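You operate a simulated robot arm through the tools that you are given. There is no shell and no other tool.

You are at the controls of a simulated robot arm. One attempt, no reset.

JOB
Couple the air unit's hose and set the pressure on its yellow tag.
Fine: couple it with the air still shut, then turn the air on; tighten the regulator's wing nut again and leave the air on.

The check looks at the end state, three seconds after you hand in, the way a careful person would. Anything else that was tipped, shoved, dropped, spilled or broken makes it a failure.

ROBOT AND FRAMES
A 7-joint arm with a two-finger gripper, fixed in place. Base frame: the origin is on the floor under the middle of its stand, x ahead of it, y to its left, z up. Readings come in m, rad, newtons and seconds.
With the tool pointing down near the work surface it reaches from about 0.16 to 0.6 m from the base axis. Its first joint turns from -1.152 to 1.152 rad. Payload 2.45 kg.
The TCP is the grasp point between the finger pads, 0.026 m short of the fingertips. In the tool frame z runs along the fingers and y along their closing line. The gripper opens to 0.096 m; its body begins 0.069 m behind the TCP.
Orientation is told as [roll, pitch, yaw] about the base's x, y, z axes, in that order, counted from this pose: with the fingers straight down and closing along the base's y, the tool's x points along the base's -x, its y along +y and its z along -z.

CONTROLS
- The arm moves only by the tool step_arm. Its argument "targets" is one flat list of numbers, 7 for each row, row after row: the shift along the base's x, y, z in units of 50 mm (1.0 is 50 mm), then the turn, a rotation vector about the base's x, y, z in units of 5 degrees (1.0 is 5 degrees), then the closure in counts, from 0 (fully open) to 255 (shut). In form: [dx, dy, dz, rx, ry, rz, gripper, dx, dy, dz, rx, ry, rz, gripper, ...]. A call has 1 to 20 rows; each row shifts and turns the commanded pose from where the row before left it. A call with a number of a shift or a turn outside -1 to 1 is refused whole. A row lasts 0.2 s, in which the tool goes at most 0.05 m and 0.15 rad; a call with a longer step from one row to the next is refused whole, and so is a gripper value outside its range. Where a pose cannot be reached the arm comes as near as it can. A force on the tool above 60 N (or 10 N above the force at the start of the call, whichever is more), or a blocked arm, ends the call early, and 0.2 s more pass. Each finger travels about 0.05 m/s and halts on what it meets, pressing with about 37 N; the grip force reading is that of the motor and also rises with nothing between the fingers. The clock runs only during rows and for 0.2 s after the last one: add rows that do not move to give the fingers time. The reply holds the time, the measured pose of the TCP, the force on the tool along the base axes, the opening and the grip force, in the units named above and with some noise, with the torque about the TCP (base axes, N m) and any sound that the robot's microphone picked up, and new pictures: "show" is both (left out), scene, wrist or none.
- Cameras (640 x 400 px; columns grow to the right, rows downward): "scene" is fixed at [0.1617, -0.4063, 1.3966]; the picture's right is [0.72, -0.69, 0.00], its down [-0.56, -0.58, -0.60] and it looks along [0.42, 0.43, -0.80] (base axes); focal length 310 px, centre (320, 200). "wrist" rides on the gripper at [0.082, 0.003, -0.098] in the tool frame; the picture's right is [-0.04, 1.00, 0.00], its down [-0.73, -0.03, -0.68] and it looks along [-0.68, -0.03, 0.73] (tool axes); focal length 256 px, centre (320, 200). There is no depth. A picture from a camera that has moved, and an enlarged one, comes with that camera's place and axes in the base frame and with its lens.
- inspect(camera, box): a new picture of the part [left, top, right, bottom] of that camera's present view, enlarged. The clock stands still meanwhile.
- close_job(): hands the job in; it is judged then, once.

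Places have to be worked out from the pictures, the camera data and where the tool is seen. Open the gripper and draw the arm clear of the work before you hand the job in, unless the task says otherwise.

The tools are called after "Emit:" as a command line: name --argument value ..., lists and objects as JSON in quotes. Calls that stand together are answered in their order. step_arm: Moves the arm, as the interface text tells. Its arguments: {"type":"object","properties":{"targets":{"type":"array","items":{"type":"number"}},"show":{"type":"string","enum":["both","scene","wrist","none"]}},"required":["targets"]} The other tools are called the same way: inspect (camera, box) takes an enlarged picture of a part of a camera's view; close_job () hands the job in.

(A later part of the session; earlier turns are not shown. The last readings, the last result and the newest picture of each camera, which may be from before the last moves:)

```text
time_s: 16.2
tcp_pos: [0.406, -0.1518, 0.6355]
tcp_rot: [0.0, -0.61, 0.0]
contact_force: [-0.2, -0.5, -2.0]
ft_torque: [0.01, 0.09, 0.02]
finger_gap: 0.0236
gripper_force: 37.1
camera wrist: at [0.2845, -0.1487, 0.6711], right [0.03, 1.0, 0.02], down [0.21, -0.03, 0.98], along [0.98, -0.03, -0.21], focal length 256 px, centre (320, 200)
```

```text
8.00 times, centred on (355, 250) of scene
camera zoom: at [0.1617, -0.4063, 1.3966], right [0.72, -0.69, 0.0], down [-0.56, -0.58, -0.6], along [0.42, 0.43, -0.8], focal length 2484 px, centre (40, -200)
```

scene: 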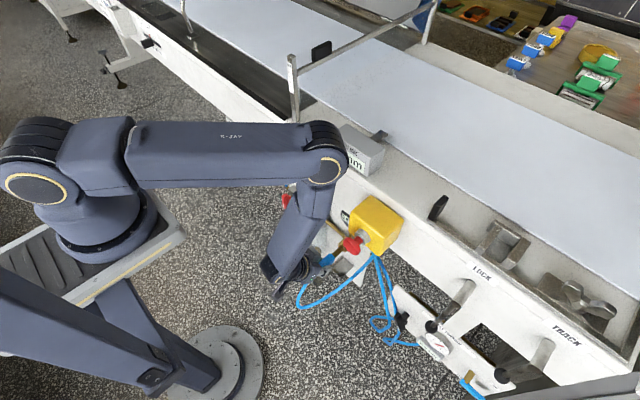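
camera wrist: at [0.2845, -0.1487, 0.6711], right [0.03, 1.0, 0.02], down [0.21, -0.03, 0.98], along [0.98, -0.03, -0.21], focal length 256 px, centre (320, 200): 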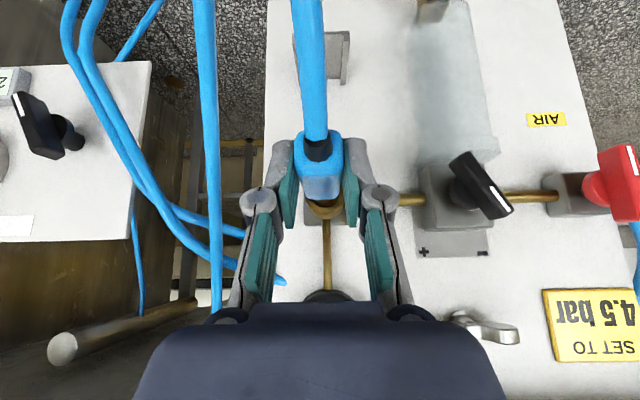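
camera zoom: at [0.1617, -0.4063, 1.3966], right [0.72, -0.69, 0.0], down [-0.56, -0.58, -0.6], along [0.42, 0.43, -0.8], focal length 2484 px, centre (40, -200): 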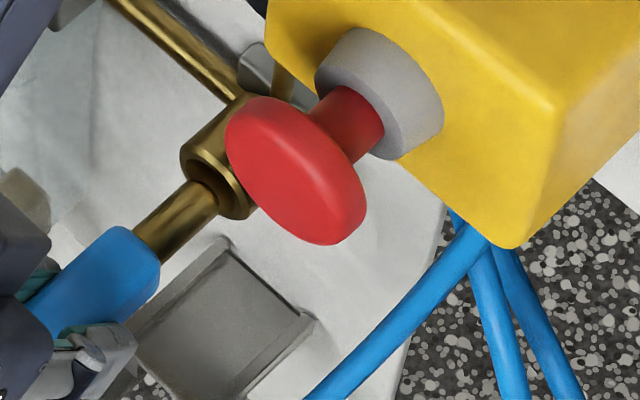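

Both views agree the brass tip is on the cup's axis to within about 1 mm. I'm pushing in slowly in 8 mm rows.

Emit:
step_arm --targets '[0.16, 0.01, 0, 0, 0, 0, 255, 0.16, 0, 0, 0, 0, 0, 255, 0.16, 0, 0, 0, 0, 0, 255, 0.16, 0, 0, 0, 0, 0, 255, 0, 0, 0, 0, 0, 0, 255]'

Emit:
inspect --camera "wrist" --box '[270, 120, 370, 280]'

Emit:
inspect --camera "scene" --box '[320, 220, 390, 280]'

```text
time_s: 17.4
tcp_pos: [0.4385, -0.1522, 0.6366]
tcp_rot: [0.0, -0.607, -0.001]
contact_force: [-15.2, 1.9, 9.1]
ft_torque: [0.04, -0.49, 0.11]
finger_gap: 0.0233
gripper_force: 36.5
camera wrist: at [0.3163, -0.1482, 0.6713], right [0.03, 1.0, 0.02], down [0.21, -0.03, 0.98], along [0.98, -0.03, -0.21], focal length 256 px, centre (320, 200)
```

scene: 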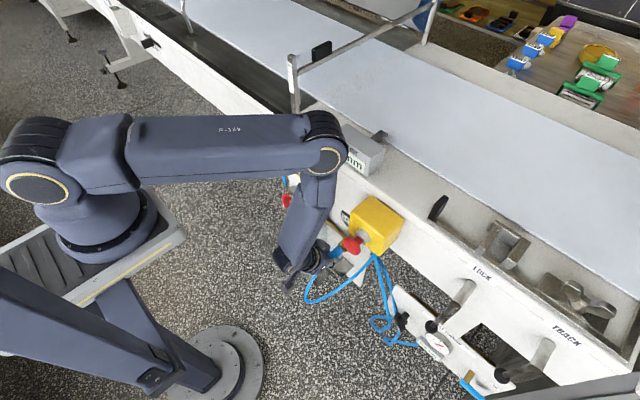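
wrist: 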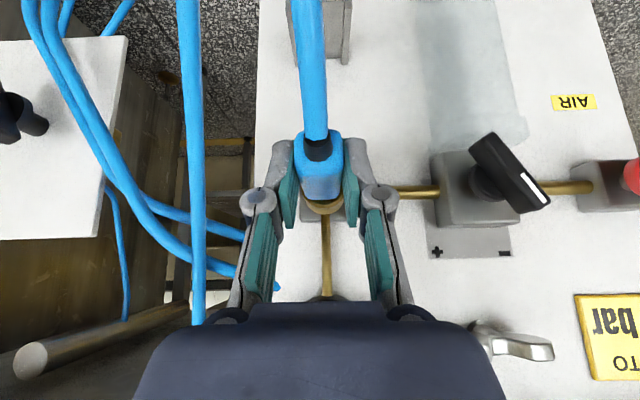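

```text
2.50 times, centred on (320, 200) of wrist
camera zoom: at [0.3163, -0.1482, 0.6713], right [0.03, 1.0, 0.02], down [0.21, -0.03, 0.98], along [0.98, -0.03, -0.21], focal length 640 px, centre (320, 200)
```

zoom: 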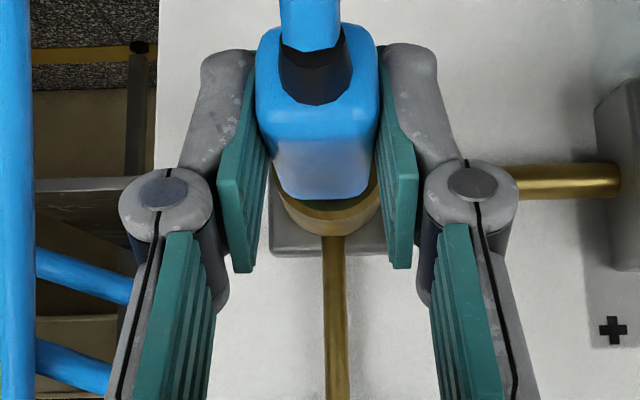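

```text
6.67 times, centred on (355, 250) of scene
camera zoom: at [0.1613, -0.4062, 1.3967], right [0.72, -0.69, 0.0], down [-0.56, -0.58, -0.6], along [0.42, 0.43, -0.8], focal length 2070 px, centre (87, -133)
```

zoom: 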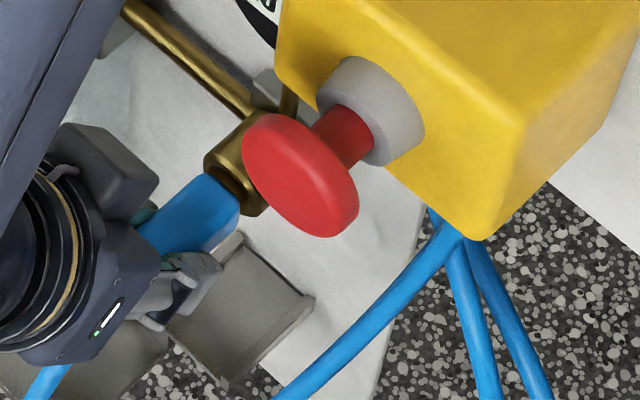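

The tip is inside and the body is nearly at the rim, with 15 N resisting. I'm pushing on in small steps to seat it, watching for a click.

Emit:
step_arm --targets '[0.06, 0, 0, 0, 0, 0, 255, 0.06, 0, 0, 0, 0, 0, 255, 0, 0, 0, 0, 0, 0, 255]' --show "wrist"

Emit:
inspect --camera "scene" --box '[320, 220, 390, 280]'

```text
time_s: 18.2
tcp_pos: [0.4419, -0.1515, 0.6352]
tcp_rot: [0.002, -0.6, -0.004]
contact_force: [-25.1, -1.3, -8.3]
ft_torque: [-0.02, 0.75, 0.02]
finger_gap: 0.0236
gripper_force: 37.1
camera wrist: at [0.3194, -0.148, 0.6716], right [0.03, 1.0, 0.02], down [0.22, -0.03, 0.97], along [0.97, -0.03, -0.22], focal length 256 px, centre (320, 200)
```

wrist: 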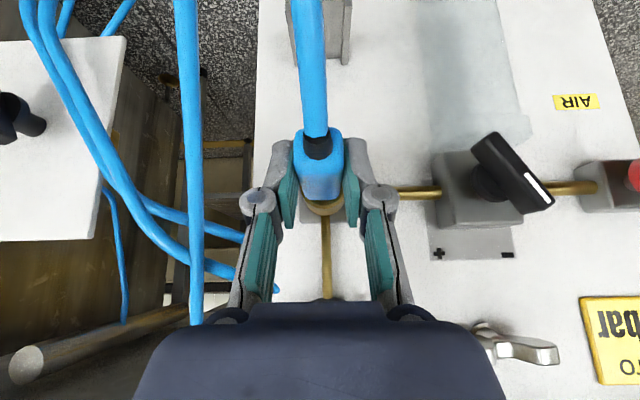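

```text
6.67 times, centred on (355, 250) of scene
camera zoom: at [0.1614, -0.4063, 1.3966], right [0.72, -0.69, 0.0], down [-0.56, -0.58, -0.6], along [0.42, 0.43, -0.8], focal length 2070 px, centre (87, -133)
```

zoom: 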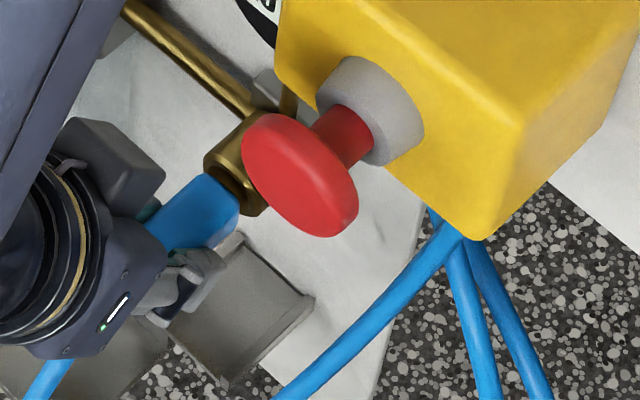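

Resistance has risen to 25 N with no click yet. I'm checking whether the plug slid in the pads or moved deeper.

Emit:
inspect --camera "wrist" --box '[270, 120, 370, 280]'

Emit:
inspect --camera "scene" --box '[335, 230, 365, 260]'

```text
2.50 times, centred on (320, 200) of wrist
camera zoom: at [0.3194, -0.148, 0.6716], right [0.03, 1.0, 0.02], down [0.22, -0.03, 0.97], along [0.97, -0.03, -0.22], focal length 640 px, centre (320, 200)
```

zoom: 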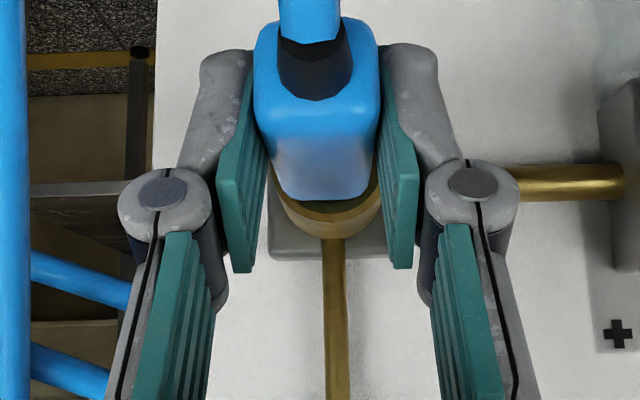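

```text
13.33 times, centred on (350, 245) of scene
camera zoom: at [0.1614, -0.4063, 1.3966], right [0.72, -0.69, 0.0], down [-0.56, -0.58, -0.6], along [0.42, 0.43, -0.8], focal length 4141 px, centre (-80, -400)
```

zoom: 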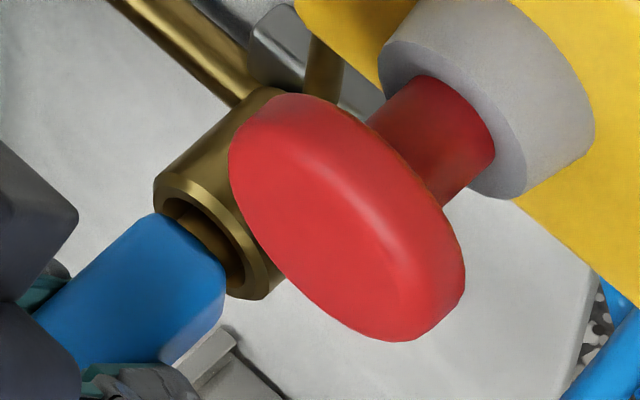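

Measured on the enlarged view, the tip looks nearly bottomed but not latched. I'm applying a firmer straight push in small steps, well under the 60 N limit.

Emit:
step_arm --targets '[0.06, 0, 0, 0, 0, 0, 255, 0.06, 0, 0, 0, 0, 0, 255, 0.06, 0, 0, 0, 0, 0, 255, 0, 0, 0, 0, 0, 0, 255]' --show "wrist"

Emit:
inspect --camera "scene" --box '[335, 230, 365, 260]'

Emit:
inspect --camera "wrist" --box '[270, 120, 370, 280]'

```text
time_s: 19.2
tcp_pos: [0.4523, -0.1515, 0.6365]
tcp_rot: [0.001, -0.606, -0.002]
contact_force: [-25.1, -1.6, 0.0]
ft_torque: [-0.05, 0.44, -0.09]
finger_gap: 0.0233
gripper_force: 37.0
camera wrist: at [0.3298, -0.148, 0.6724], right [0.03, 1.0, 0.02], down [0.22, -0.03, 0.98], along [0.98, -0.03, -0.22], focal length 256 px, centre (320, 200)
```

wrist: 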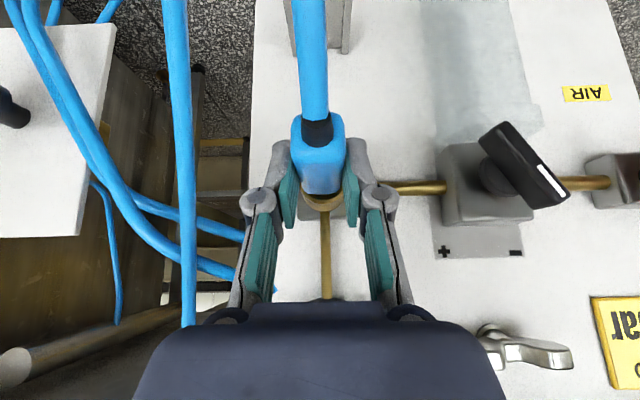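

```text
13.33 times, centred on (350, 245) of scene
camera zoom: at [0.1613, -0.4063, 1.3966], right [0.72, -0.69, 0.0], down [-0.56, -0.58, -0.6], along [0.42, 0.43, -0.8], focal length 4141 px, centre (-80, -400)
```

zoom: 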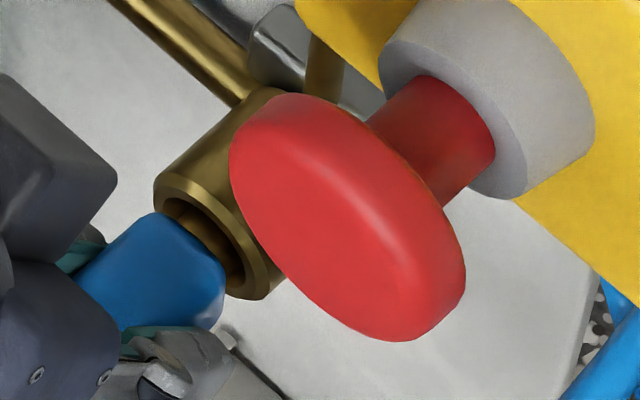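

```text
2.50 times, centred on (320, 200) of wrist
camera zoom: at [0.3298, -0.148, 0.6724], right [0.03, 1.0, 0.02], down [0.22, -0.03, 0.98], along [0.98, -0.03, -0.22], focal length 640 px, centre (320, 200)
```

zoom: 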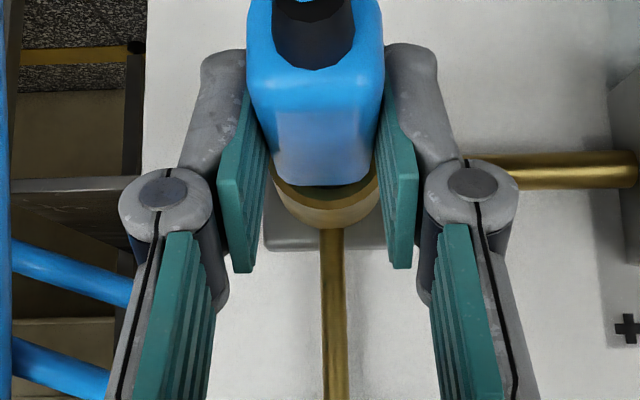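

The gripper slid along the plug at about 25 N while the plug stayed put, so it is catching or bottomed. I'm probing with small upward shifts while pressed and reading the side force, to find the bore's true centre.

Emit:
step_arm --targets '[-0.02, 0, 0.02, 0, 0, 0, 255, 0, 0, 0.02, 0, 0, 0, 255, 0, 0, 0, 0, 0, 0, 255]' --show "none"

Emit:
inspect --camera "scene" --box '[335, 230, 365, 260]'

```text
time_s: 20.0
tcp_pos: [0.4527, -0.1505, 0.6394]
tcp_rot: [0.002, -0.605, -0.001]
contact_force: [-13.1, -1.8, -19.2]
ft_torque: [-0.03, 1.07, -0.15]
finger_gap: 0.0237
gripper_force: 36.8
```

```text
13.33 times, centred on (350, 245) of scene
camera zoom: at [0.1618, -0.4064, 1.3965], right [0.72, -0.69, 0.0], down [-0.56, -0.58, -0.6], along [0.42, 0.43, -0.8], focal length 4141 px, centre (-80, -400)
```

zoom: 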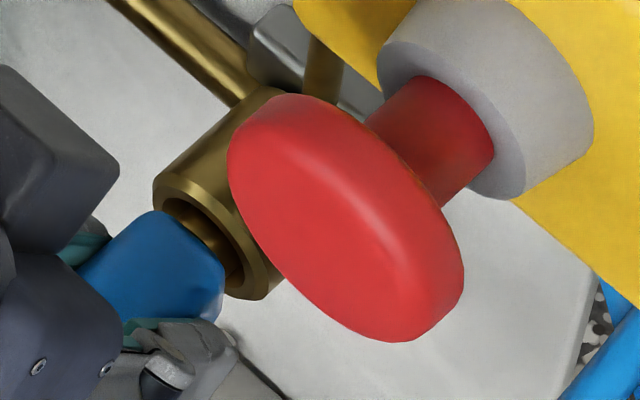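

With 2 mm of lift the side load went to −19 N, so the tip is held snugly in the bore; I measure it about 26 mm in, level with the panel face. I'm removing the side load and giving a small backward tug to learn whether it has latched.

Emit:
step_arm --targets '[0, 0, -0.03, 0, 0, 0, 255, -0.05, 0, 0, 0, 0, 0, 255, -0.05, 0, 0, 0, 0, 0, 255, 0, 0, 0, 0, 0, 0, 255]' --show "none"

Emit:
inspect --camera "scene" --box '[335, 230, 365, 260]'

```text
time_s: 21.0
tcp_pos: [0.4533, -0.1507, 0.6386]
tcp_rot: [0.0, -0.618, 0.004]
contact_force: [15.4, 2.8, -17.8]
ft_torque: [0.11, 0.4, 0.0]
finger_gap: 0.0234
gripper_force: 37.0
```

```text
13.33 times, centred on (350, 245) of scene
camera zoom: at [0.1623, -0.4063, 1.3965], right [0.72, -0.69, 0.0], down [-0.56, -0.58, -0.6], along [0.42, 0.43, -0.8], focal length 4141 px, centre (-80, -400)
```

zoom: 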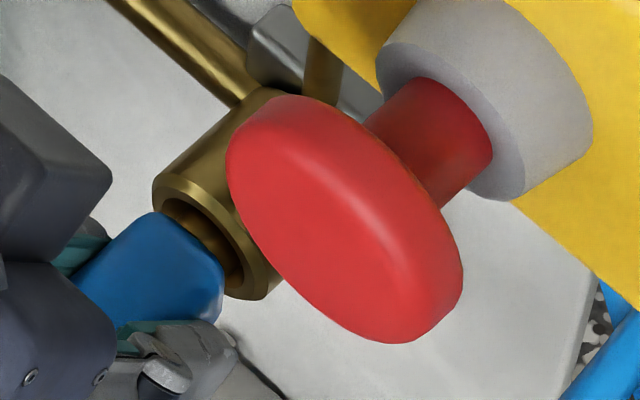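

The tug met 15 N and the plug did not move, though there is still an 18 N side load that could be jamming it. I'm lowering until the side load vanishes and repeating the tug for a clean answer.

Emit:
step_arm --targets '[0.06, 0, -0.04, 0, 0, 0, 255, 0, 0, 0, 0, 0, 0, 255]' --show "none"

```text
time_s: 21.6
tcp_pos: [0.4531, -0.1515, 0.6365]
tcp_rot: [-0.001, -0.614, 0.002]
contact_force: [1.9, 4.1, 12.5]
ft_torque: [0.08, -0.98, 0.24]
finger_gap: 0.0234
gripper_force: 37.1
```

Lowering 2 mm flipped the side load to +12.5 N, so neutral lies in between. I'm setting that height, then pulling back gently again.

Emit:
step_arm --targets '[0, 0, 0.017, 0, 0, 0, 255, 0, 0, 0, 0, 0, 0, 255]' --show "none"

Emit:
step_arm --targets '[-0.05, 0, 0, 0, 0, 0, 255, 0, 0, 0, 0, 0, 0, 255]' --show "wrist"

Emit:
inspect --camera "scene" --box '[335, 230, 365, 260]'

```text
time_s: 22.2
tcp_pos: [0.4521, -0.1516, 0.635]
tcp_rot: [0.001, -0.612, 0.0]
contact_force: [14.2, 4.3, -4.9]
ft_torque: [0.03, 0.0, 0.23]
finger_gap: 0.0236
gripper_force: 36.9
```

```text
time_s: 22.8
tcp_pos: [0.4483, -0.1515, 0.6355]
tcp_rot: [0.002, -0.611, 0.001]
contact_force: [13.6, 6.3, -6.5]
ft_torque: [0.09, 0.08, 0.31]
finger_gap: 0.0235
gripper_force: 37.3
camera wrist: at [0.3264, -0.1485, 0.6712], right [0.03, 1.0, 0.02], down [0.21, -0.03, 0.98], along [0.98, -0.03, -0.21], focal length 256 px, centre (320, 200)
```

wrist: 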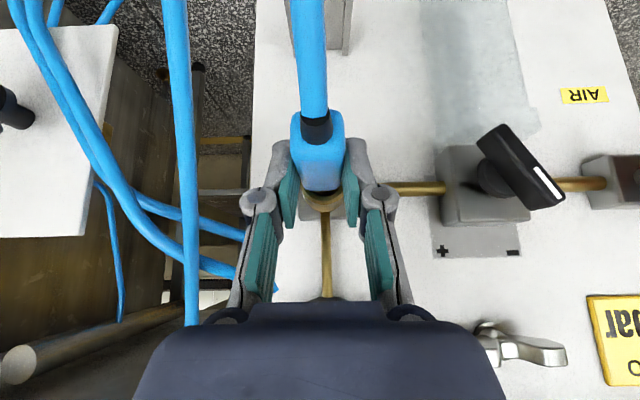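

```text
13.33 times, centred on (350, 245) of scene
camera zoom: at [0.162, -0.4062, 1.3966], right [0.72, -0.69, 0.0], down [-0.56, -0.58, -0.6], along [0.42, 0.43, -0.8], focal length 4141 px, centre (-80, -400)
```

zoom: 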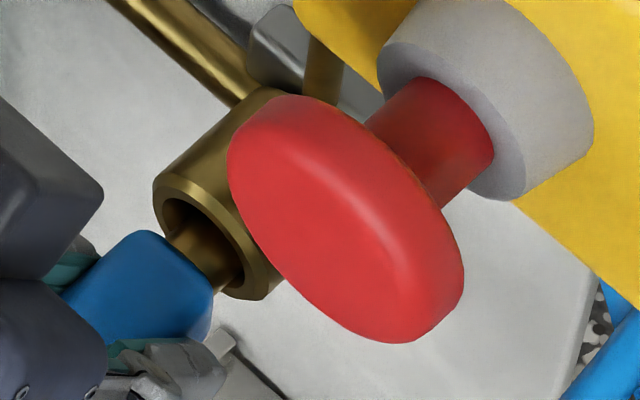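

The plug came back about 5 mm under a steady 14 N drag, so it is in the seal but not latched. I'm nulling the side loads and pushing again in small steps with readings.

Emit:
step_arm --targets '[0.04, 0.008, -0.006, 0, 0, 0, 255, 0, 0, 0, 0, 0, 0, 255]' --show "none"

Emit:
step_arm --targets '[0.06, 0, 0, 0, 0, 0, 255, 0, 0, 0, 0, 0, 0, 255]' --show "none"

Emit:
step_arm --targets '[0.06, 0, 0, 0, 0, 0, 255, 0, 0, 0, 0, 0, 0, 255]' --show "none"

Emit:
inspect --camera "scene" --box '[335, 230, 365, 260]'

```text
time_s: 23.4
tcp_pos: [0.4489, -0.1522, 0.636]
tcp_rot: [0.001, -0.607, -0.001]
contact_force: [-9.3, 8.0, 15.1]
ft_torque: [0.01, -0.81, 0.41]
finger_gap: 0.0234
gripper_force: 36.6
```

```text
time_s: 24.0
tcp_pos: [0.4496, -0.1514, 0.6344]
tcp_rot: [0.002, -0.602, -0.002]
contact_force: [-21.5, 6.9, 8.7]
ft_torque: [0.02, 0.09, 0.32]
finger_gap: 0.0237
gripper_force: 37.1
```

```text
time_s: 24.6
tcp_pos: [0.4541, -0.1521, 0.6353]
tcp_rot: [0.001, -0.602, -0.002]
contact_force: [-19.5, 3.9, -15.1]
ft_torque: [-0.04, 0.97, 0.21]
finger_gap: 0.0239
gripper_force: 37.3
```

```text
13.33 times, centred on (350, 245) of scene
camera zoom: at [0.1616, -0.4063, 1.3966], right [0.72, -0.69, 0.0], down [-0.56, -0.58, -0.6], along [0.42, 0.43, -0.8], focal length 4141 px, centre (-80, -400)
```

zoom: 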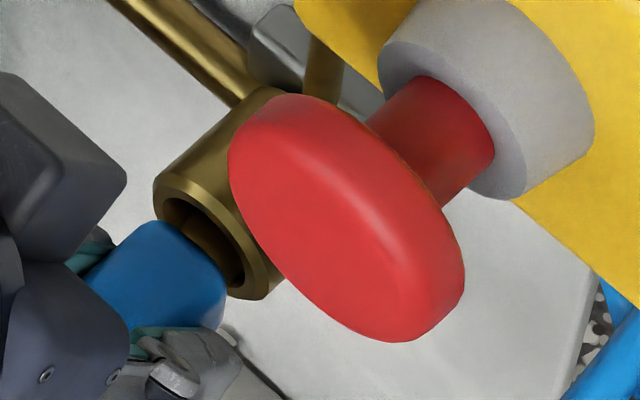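

The zoomed pictures stay sharp, so I'm enlarging much further on the socket mouth to see where the brass tip sits in the bore.

Emit:
inspect --camera "scene" --box '[342, 238, 358, 254]'

Emit:
inspect --camera "wrist" --box '[295, 150, 355, 220]'

```text
16.00 times, centred on (350, 246) of scene
camera zoom: at [0.1616, -0.4063, 1.3966], right [0.72, -0.69, 0.0], down [-0.56, -0.58, -0.6], along [0.42, 0.43, -0.8], focal length 4969 px, centre (-160, -536)
```

zoom: 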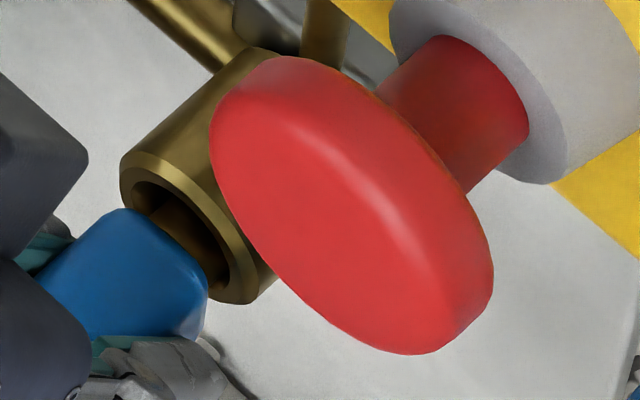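

```text
5.71 times, centred on (325, 185) of wrist
camera zoom: at [0.3316, -0.1485, 0.6713], right [0.03, 1.0, 0.02], down [0.22, -0.03, 0.97], along [0.97, -0.03, -0.22], focal length 1463 px, centre (291, 286)
```

zoom: 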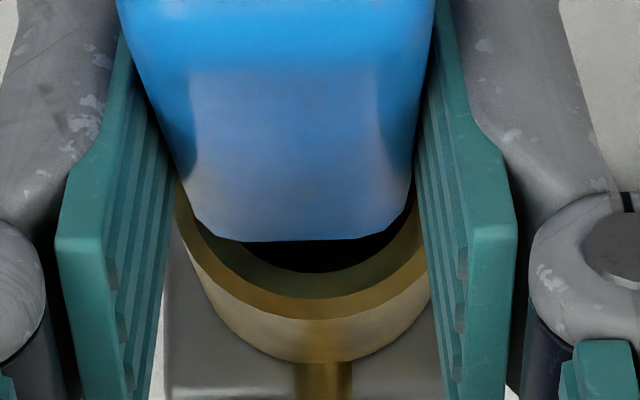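

The mouth is a funnel into a snug bore, and the tip is deep in it, so I need more push than this off-centre grip gives. The seal's drag should hold the plug, so I'm opening, re-gripping lower at mid-body, and pushing in line with the axis.

Emit:
step_arm --targets '[-0.05, 0, 0, 0, 0, 0, 255, 0, 0, 0, 0, 0, 0, 150, 0, 0, 0, 0, 0, 0, 150, 0, 0, 0, 0, 0, 0, 150]' --show "wrist"

Emit:
inspect --camera "wrist" --box '[270, 110, 370, 240]'

Emit:
inspect --camera "scene" --box '[325, 225, 375, 275]'

```text
time_s: 25.6
tcp_pos: [0.4569, -0.152, 0.6362]
tcp_rot: [0.0, -0.613, 0.001]
contact_force: [0.0, -0.4, -0.5]
ft_torque: [-0.04, 0.02, -0.01]
finger_gap: 0.0397
gripper_force: 0.0
camera wrist: at [0.333, -0.1489, 0.6715], right [0.03, 1.0, 0.02], down [0.21, -0.03, 0.98], along [0.98, -0.03, -0.21], focal length 256 px, centre (320, 200)
```

wrist: 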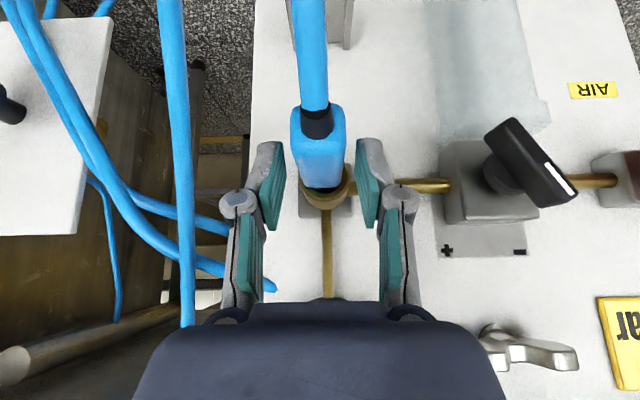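

```text
3.08 times, centred on (320, 175) of wrist
camera zoom: at [0.333, -0.1489, 0.6715], right [0.03, 1.0, 0.02], down [0.21, -0.03, 0.98], along [0.98, -0.03, -0.21], focal length 788 px, centre (320, 277)
```

zoom: 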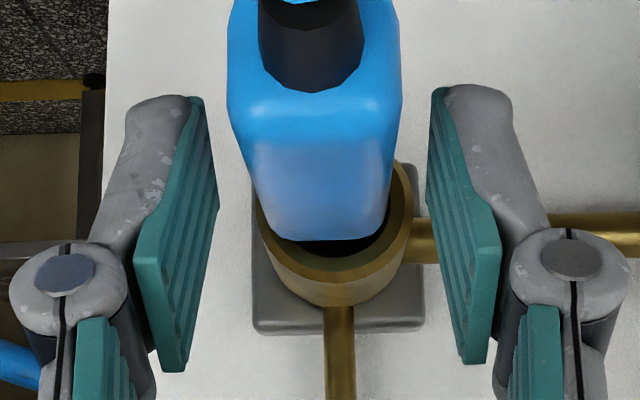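

```text
8.00 times, centred on (350, 250) of scene
camera zoom: at [0.1617, -0.4063, 1.3966], right [0.72, -0.69, 0.0], down [-0.56, -0.58, -0.6], along [0.42, 0.43, -0.8], focal length 2484 px, centre (80, -200)
```

zoom: 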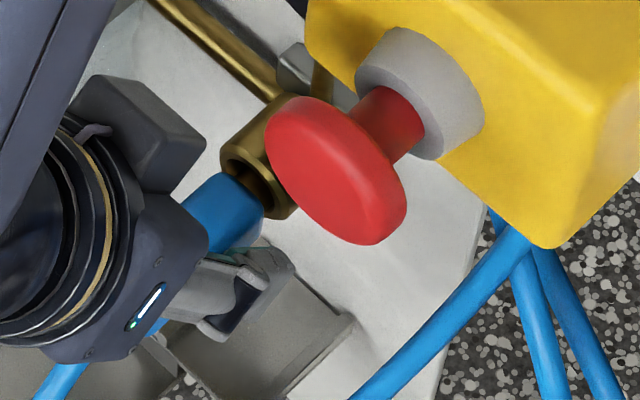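

The plug stayed in place when released. I'm zooming on the mouth to settle the height question before re-gripping.

Emit:
inspect --camera "wrist" --box '[300, 170, 350, 220]'

Emit:
inspect --camera "wrist" --box '[280, 95, 360, 165]'

```text
8.00 times, centred on (325, 195) of wrist
camera zoom: at [0.333, -0.1489, 0.6715], right [0.03, 1.0, 0.02], down [0.21, -0.03, 0.98], along [0.98, -0.03, -0.21], focal length 2048 px, centre (280, 240)
```

zoom: 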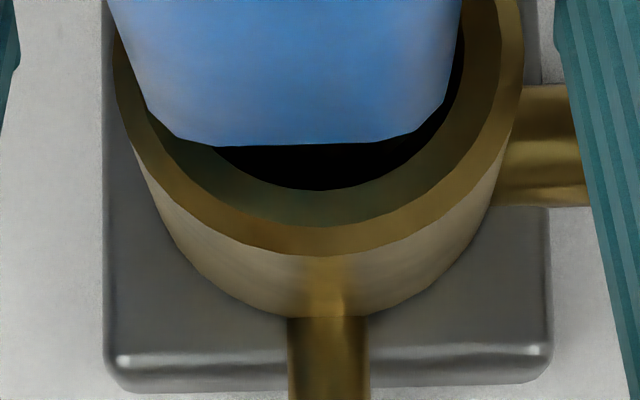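

```text
5.71 times, centred on (320, 130) of wrist
camera zoom: at [0.333, -0.1489, 0.6715], right [0.03, 1.0, 0.02], down [0.21, -0.03, 0.98], along [0.98, -0.03, -0.21], focal length 1463 px, centre (320, 600)
```

zoom: 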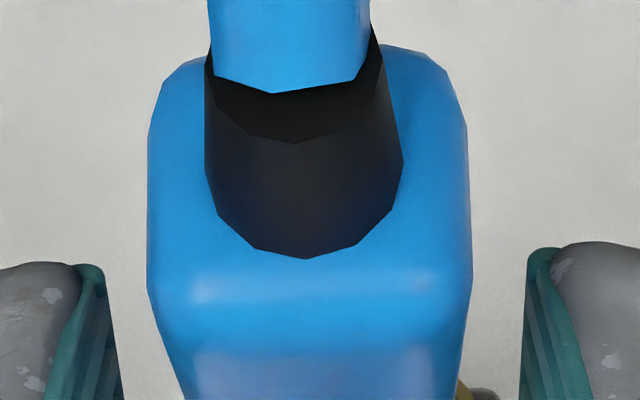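

With everything measured in one picture, the plug is level and centred (axis z ≈ 0.619, body x 0.432–0.496) with about 7 mm to go. I'm lowering onto its axis at mid-body and re-gripping.

Emit:
step_arm --targets '[0.07, 0.01, -0.15, 0, 0, 0, 150, 0.07, 0, -0.15, 0, 0, 0, 150, 0, 0, 0, 0, 0, 0, 255, 0, 0, 0, 0, 0, 0, 255, 0, 0, 0, 0, 0, 0, 255, 0, 0, 0, 0, 0, 0, 255]' --show "wrist"

```text
time_s: 27.0
tcp_pos: [0.4622, -0.1512, 0.6224]
tcp_rot: [-0.002, -0.611, 0.003]
contact_force: [2.4, -3.3, -2.7]
ft_torque: [-0.06, 0.17, -0.13]
finger_gap: 0.0236
gripper_force: 37.0
camera wrist: at [0.3404, -0.1481, 0.6569], right [0.03, 1.0, 0.02], down [0.21, -0.03, 0.98], along [0.98, -0.03, -0.21], focal length 256 px, centre (320, 200)
```

wrist: 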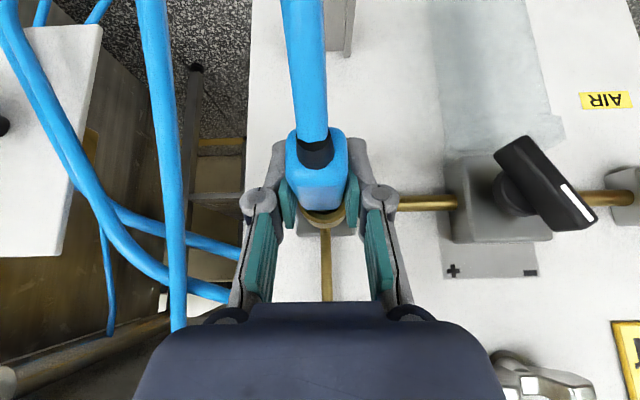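

The plug is re-gripped at mid-body, in line with its axis. I'm pushing forward in steps.

Emit:
step_arm --targets '[0.06, 0, 0, 0, 0, 0, 255, 0.04, 0, 0, 0, 0, 0, 255, 0, 0, 0, 0, 0, 0, 255]' --show "none"

Emit:
step_arm --targets '[0.04, 0, 0, 0, 0, 0, 255, 0.04, 0, 0, 0, 0, 0, 255, 0, 0, 0, 0, 0, 0, 255]' --show "none"

Emit:
inspect --camera "scene" --box '[335, 230, 365, 260]'

```text
time_s: 27.8
tcp_pos: [0.4636, -0.1501, 0.6213]
tcp_rot: [0.001, -0.602, -0.002]
contact_force: [-24.8, -7.4, 6.8]
ft_torque: [-0.09, -0.14, -0.15]
finger_gap: 0.0232
gripper_force: 37.4
```

```text
time_s: 28.6
tcp_pos: [0.4684, -0.1502, 0.62]
tcp_rot: [0.0, -0.604, 0.0]
contact_force: [-25.5, -7.3, -4.7]
ft_torque: [-0.11, 0.15, -0.28]
finger_gap: 0.0232
gripper_force: 37.8
```

```text
13.33 times, centred on (350, 245) of scene
camera zoom: at [0.1613, -0.4064, 1.3966], right [0.72, -0.69, 0.0], down [-0.56, -0.58, -0.6], along [0.42, 0.43, -0.8], focal length 4141 px, centre (-80, -400)
```

zoom: 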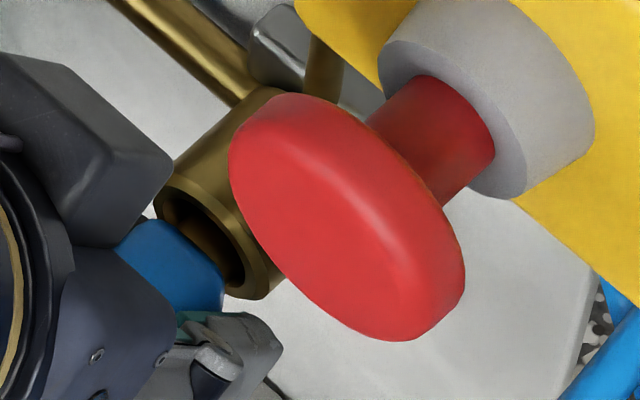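

Again it slipped at 25 N with the plug unmoved, so the pads' friction is the limit. I'll push on the plug's rear face with the fingertips straddling the strain relief instead, so first I'm opening and drawing back behind the body.

Emit:
step_arm --targets '[-0.1, 0, 0, 0, 0, 0, 150, 0, 0, 0, 0, 0, 0, 150, 0, 0, 0, 0, 0, 0, 150, -0.4, -0.01, 0.1, 0, 0, 0, 150, -0.5, 0, 0.1, 0, 0, 0, 150, -0.45, 0, 0.1, 0, 0, 0, 150]' --show "wrist"

Emit:
inspect --camera "wrist" --box '[260, 110, 380, 250]'

Emit:
inspect --camera "scene" --box '[315, 220, 375, 280]'

```text
time_s: 30.0
tcp_pos: [0.3996, -0.1537, 0.6355]
tcp_rot: [0.0, -0.61, 0.0]
contact_force: [-0.9, -0.3, 1.3]
ft_torque: [0.0, -0.01, 0.0]
finger_gap: 0.0397
gripper_force: 0.0
camera wrist: at [0.2765, -0.151, 0.6697], right [0.03, 1.0, 0.02], down [0.21, -0.03, 0.98], along [0.98, -0.03, -0.21], focal length 256 px, centre (320, 200)
```

wrist: 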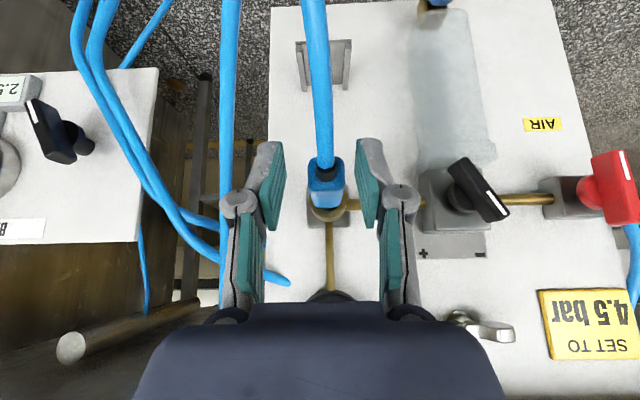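

```text
2.86 times, centred on (320, 180) of wrist
camera zoom: at [0.2765, -0.151, 0.6697], right [0.03, 1.0, 0.02], down [0.21, -0.03, 0.98], along [0.98, -0.03, -0.21], focal length 731 px, centre (320, 257)
```

zoom: 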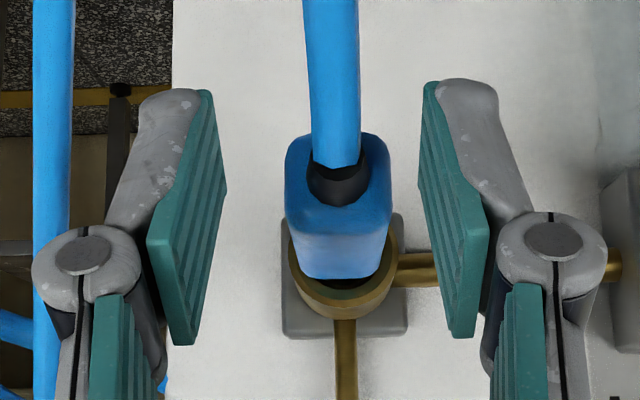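

```text
6.67 times, centred on (345, 250) of scene
camera zoom: at [0.1617, -0.4062, 1.3966], right [0.72, -0.69, 0.0], down [-0.56, -0.58, -0.6], along [0.42, 0.43, -0.8], focal length 2070 px, centre (153, -133)
```

zoom: 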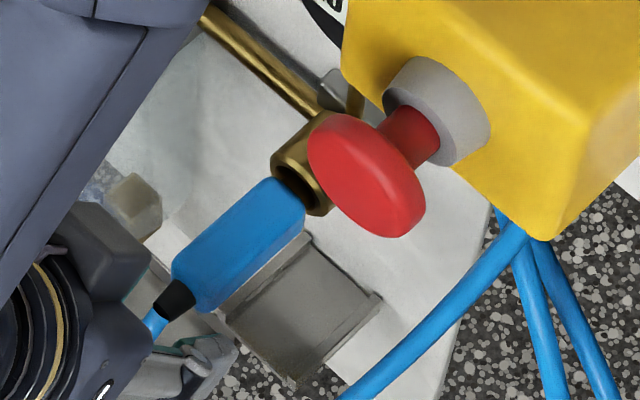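

The plug sits straight in the socket with its rear face at x ≈ 0.433, y −0.1513. I'm centring on that, narrowing the fingers to about 16 mm around the strain relief, and easing up to the rear face.

Emit:
step_arm --targets '[0, 0.045, -0.03, 0, 0, 0, 212, 0, 0, 0, 0, 0, 0, 212, 0, 0, 0, 0, 0, 0, 212, 0.06, 0, 0, 0, 0, 0, 212, 0.06, 0, 0, 0, 0, 0, 212]' --show "wrist"

Emit:
inspect --camera "wrist" --box '[260, 110, 380, 250]'

Emit:
inspect --camera "scene" --box '[315, 220, 375, 280]'

```text
time_s: 31.2
tcp_pos: [0.4018, -0.1498, 0.6329]
tcp_rot: [0.001, -0.603, -0.003]
contact_force: [-17.1, -3.9, 1.2]
ft_torque: [-0.08, 0.23, -0.13]
finger_gap: 0.0166
gripper_force: 0.5
camera wrist: at [0.2794, -0.1462, 0.6696], right [0.04, 1.0, 0.02], down [0.22, -0.03, 0.98], along [0.97, -0.03, -0.22], focal length 256 px, centre (320, 200)
```

wrist: 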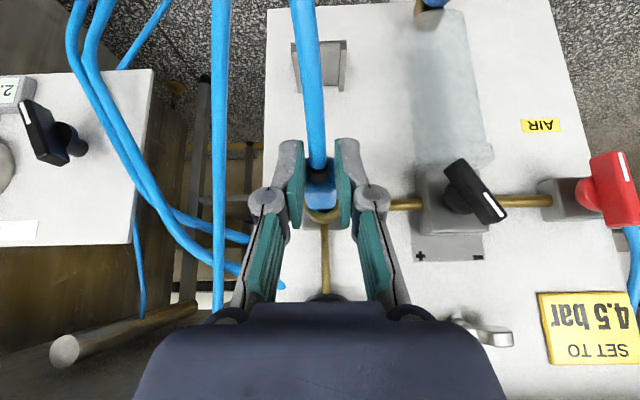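

```text
2.86 times, centred on (320, 180) of wrist
camera zoom: at [0.2794, -0.1462, 0.6696], right [0.04, 1.0, 0.02], down [0.22, -0.03, 0.98], along [0.97, -0.03, -0.22], focal length 731 px, centre (320, 257)
```

zoom: 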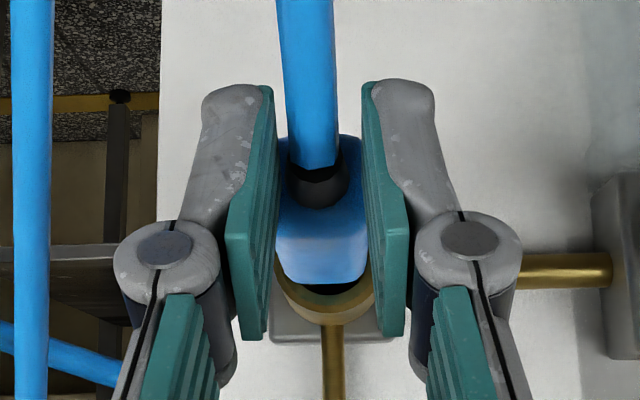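

```text
6.67 times, centred on (345, 250) of scene
camera zoom: at [0.1613, -0.4063, 1.3966], right [0.72, -0.69, 0.0], down [-0.56, -0.58, -0.6], along [0.42, 0.43, -0.8], focal length 2070 px, centre (153, -133)
```

zoom: 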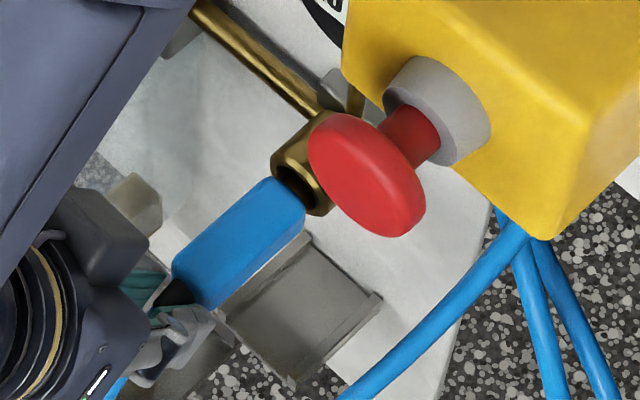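

The fingertips are on the rear face and already pushing with 17 N. I'm increasing the push in small steps.

Emit:
step_arm --targets '[0.03, 0, 0, 0, 0, 0, 212, 0.03, 0, 0, 0, 0, 0, 212, 0, 0, 0, 0, 0, 0, 212]' --show "none"

Emit:
step_arm --targets '[0.03, 0, 0, 0, 0, 0, 212, 0.03, 0, 0, 0, 0, 0, 212, 0, 0, 0, 0, 0, 0, 212]' --show "none"

Emit:
inspect --camera "scene" --box '[315, 220, 375, 280]'

```text
time_s: 32.0
tcp_pos: [0.4021, -0.1492, 0.633]
tcp_rot: [0.001, -0.595, -0.002]
contact_force: [-37.1, -2.6, 2.7]
ft_torque: [-0.03, 0.51, -0.23]
finger_gap: 0.017
gripper_force: 0.1
```

```text
time_s: 32.8
tcp_pos: [0.4024, -0.1496, 0.6333]
tcp_rot: [0.003, -0.589, 0.0]
contact_force: [-45.7, -3.9, 4.5]
ft_torque: [-0.11, 0.62, -0.4]
finger_gap: 0.0168
gripper_force: 0.6
```

```text
6.67 times, centred on (345, 250) of scene
camera zoom: at [0.1609, -0.4063, 1.3967], right [0.72, -0.69, 0.0], down [-0.56, -0.58, -0.6], along [0.42, 0.43, -0.8], focal length 2070 px, centre (153, -133)
```

zoom: 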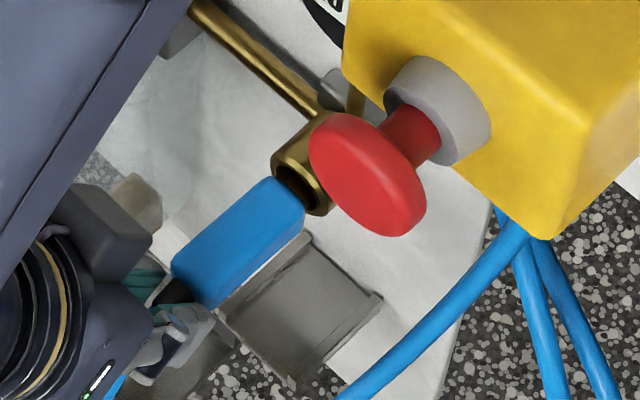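

Even 46 N from behind does not move it, so the plug is fully bottomed in the socket. I'm easing the push off, and I'll look at the neighbouring unit's hose coupling for reference.

Emit:
step_arm --targets '[-0.1, 0, 0, 0, 0, 0, 212, -0.06, 0, 0, 0, 0, 0, 212, 0, 0, 0, 0, 0, 0, 212]' --show "none"

Emit:
inspect --camera "scene" --box '[350, 260, 520, 400]'

Emit:
inspect --camera "wrist" --box '[290, 150, 350, 230]'

```text
time_s: 33.6
tcp_pos: [0.4009, -0.1486, 0.6342]
tcp_rot: [-0.001, -0.61, 0.0]
contact_force: [-22.2, -2.6, 0.3]
ft_torque: [-0.08, 0.31, -0.2]
finger_gap: 0.0165
gripper_force: 0.2
```

```text
2.86 times, centred on (435, 330) of scene
camera zoom: at [0.1613, -0.4063, 1.3966], right [0.72, -0.69, 0.0], down [-0.56, -0.58, -0.6], along [0.42, 0.43, -0.8], focal length 887 px, centre (-9, -171)
```

zoom: 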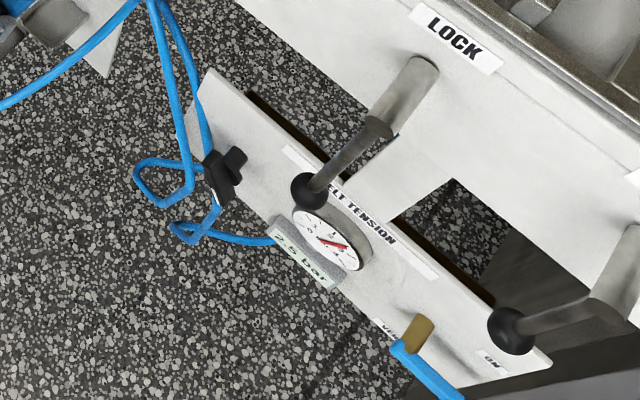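

```text
5.00 times, centred on (320, 190) of wrist
camera zoom: at [0.2792, -0.1456, 0.6695], right [0.03, 1.0, 0.02], down [0.21, -0.03, 0.98], along [0.98, -0.03, -0.21], focal length 1280 px, centre (320, 250)
```

zoom: 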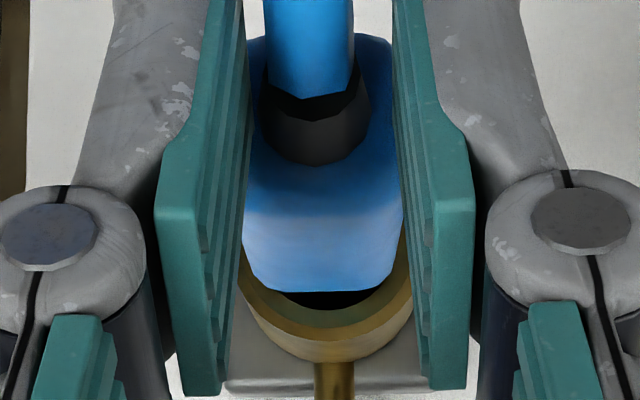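

The plug is hard against its stop. Before using air I want a side view of how far it is in, so I'm releasing, backing away up and rearward, and swinging the camera around to the +y side.

Emit:
step_arm --targets '[-0.2, 0, 0, 0, 0, 0, 150, 0, 0, 0, 0, 0, 0, 150, -0.4, 0, 0.4, 0, 0, 0, 120, -0.5, 0.2, 0.3, 0, 0, 0, 100, 0, 0.4, 0, 0, 0, -1, 100, 0, 0.4, 0, 0, 0, -1, 100, 0, 0.4, -0.2, 0, 0, -1, 100, 0, 0.4, -0.2, 0, 0, -1, 100, 0, 0.3, -0.2, 0, 0, -1, 100, 0, 0.2, -0.1, 0, 0, -1, 100, 0, 0, 0, 0, 0, -1, 100, 0, 0, 0, 0, 0, -1, 100]'

```text
time_s: 36.2
tcp_pos: [0.3488, -0.0343, 0.6358]
tcp_rot: [-0.002, -0.609, -0.702]
contact_force: [0.2, -0.3, -0.2]
ft_torque: [-0.02, 0.01, 0.02]
finger_gap: 0.0584
gripper_force: 0.1
camera wrist: at [0.2562, 0.0476, 0.67], right [0.67, 0.74, 0.02], down [0.14, -0.16, 0.98], along [0.73, -0.65, -0.21], focal length 256 px, centre (320, 200)
```

scene: 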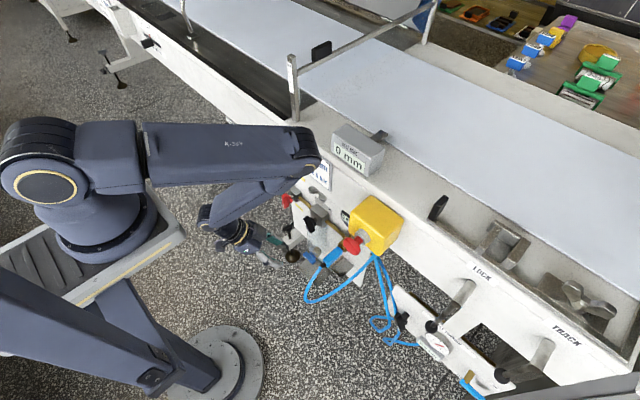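
wrist: 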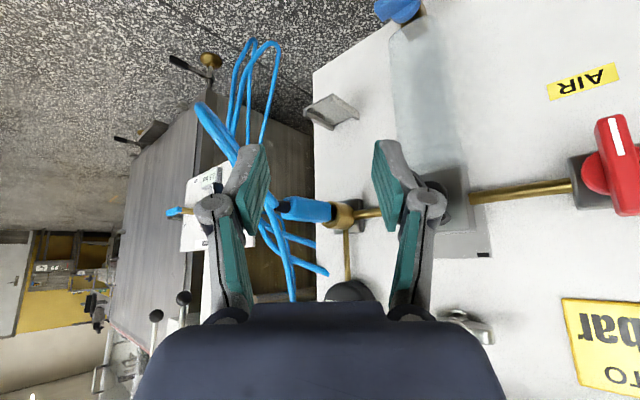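

The plug is now visible from the side between the fingers, so I'm enlarging it.

Emit:
inspect --camera "wrist" --box '[260, 170, 390, 250]'

Emit:
inspect --camera "scene" --box '[310, 225, 370, 285]'

```text
4.92 times, centred on (325, 210) of wrist
camera zoom: at [0.2562, 0.0476, 0.67], right [0.67, 0.74, 0.02], down [0.14, -0.16, 0.98], along [0.73, -0.65, -0.21], focal length 1260 px, centre (295, 151)
```

zoom: 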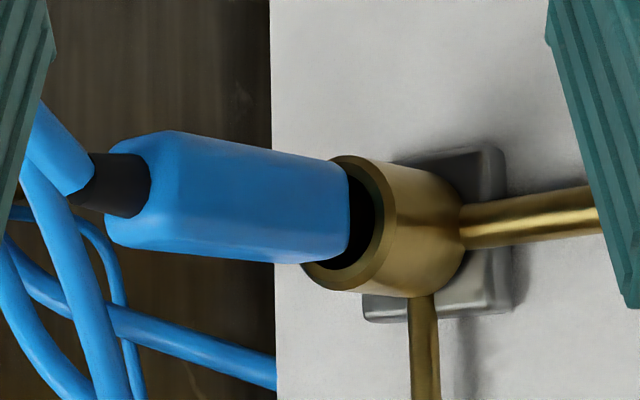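

```text
6.67 times, centred on (340, 255) of scene
camera zoom: at [0.1617, -0.4063, 1.3966], right [0.72, -0.69, 0.0], down [-0.56, -0.58, -0.6], along [0.42, 0.43, -0.8], focal length 2070 px, centre (187, -167)
```

zoom: 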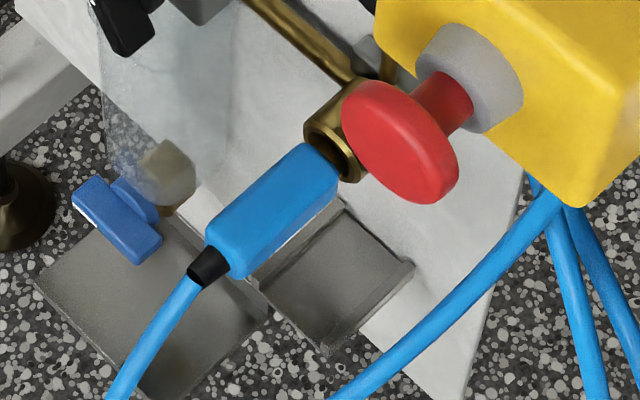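

The plug sits straight in the cup. I'm zooming in on the gap between body and bore to judge the depth.

Emit:
inspect --camera "wrist" --box '[315, 190, 365, 235]'

Emit:
inspect --camera "wrist" --box '[420, 100, 640, 400]'

```text
8.89 times, centred on (340, 212) of wrist
camera zoom: at [0.2562, 0.0476, 0.67], right [0.67, 0.74, 0.02], down [0.14, -0.16, 0.98], along [0.73, -0.65, -0.21], focal length 2276 px, centre (142, 89)
```

zoom: 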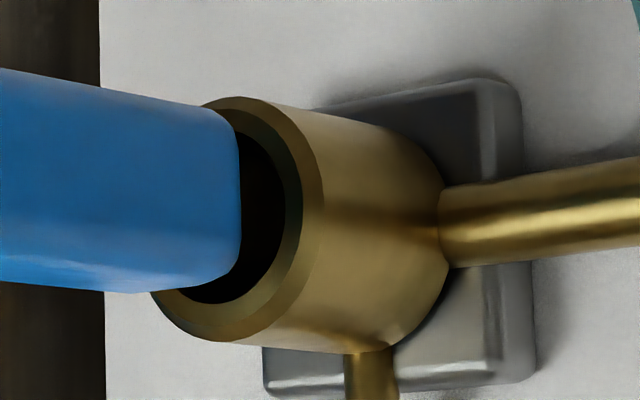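

```text
1.33 times, centred on (530, 250) of wrist
camera zoom: at [0.2562, 0.0476, 0.67], right [0.67, 0.74, 0.02], down [0.14, -0.16, 0.98], along [0.73, -0.65, -0.21], focal length 341 px, centre (40, 133)
```

zoom: 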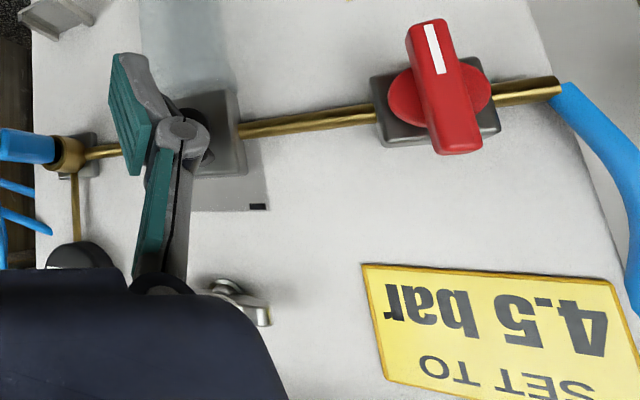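

The cup is about 26.5 mm long and the nose is bottomed in it, straight, with the body just short of the mouth, so the hose is fully inserted. Next is the air valve, which needs a horizontal tool, so I'm moving in front of it while undoing the yaw and tilting toward horizontal.

Emit:
step_arm --targets '[0, 0.3, 0, 0, 0, 1, 100, 0, 0.3, 0, 0, 0, 1, 100, 0, 0.3, 0, 0, 0, 1, 100, 0, 0.3, 0, 0, 0, 1, 100, 0, 0.3, 0, 0, 0, 1, 100, 0, 0.3, 0, 0, 0, 1, 100, 0, 0.3, 0, 0, 0, 1, 100, 0, 0.2, 0, 0, 0, 1, 100, 0, 0, 0, 0, -1, 0, 100, 0, 0, 0, 0, -1, 0, 100, 0, 0, 0, 0, -1, 0, 100, 0, 0, 0, 0, -1, 0, 100, 0, 0, 0, 0, -1, 0, 100, 0, 0, 0, 0, -1, 0, 100]'

```text
time_s: 39.2
tcp_pos: [0.3472, 0.0806, 0.6355]
tcp_rot: [0.0, -1.136, -0.003]
contact_force: [-0.1, -0.5, 0.9]
ft_torque: [-0.02, -0.02, 0.02]
finger_gap: 0.0581
gripper_force: 0.1
camera wrist: at [0.2237, 0.0842, 0.6043], right [0.02, 1.0, 0.04], down [-0.31, -0.03, 0.95], along [0.95, -0.03, 0.31], focal length 256 px, centre (320, 200)
```

scene: 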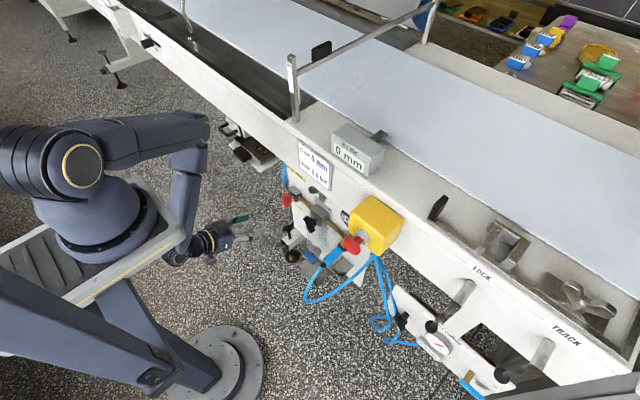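
wrist: 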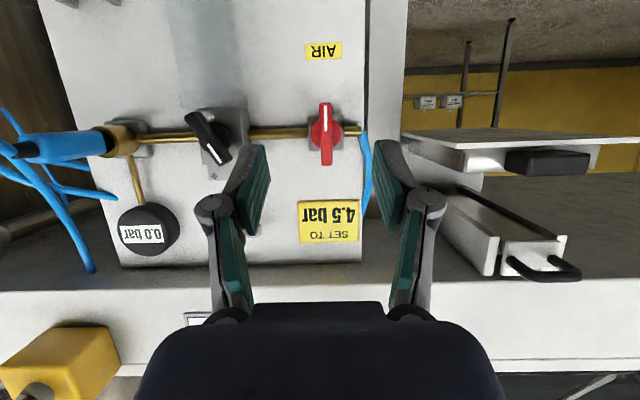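

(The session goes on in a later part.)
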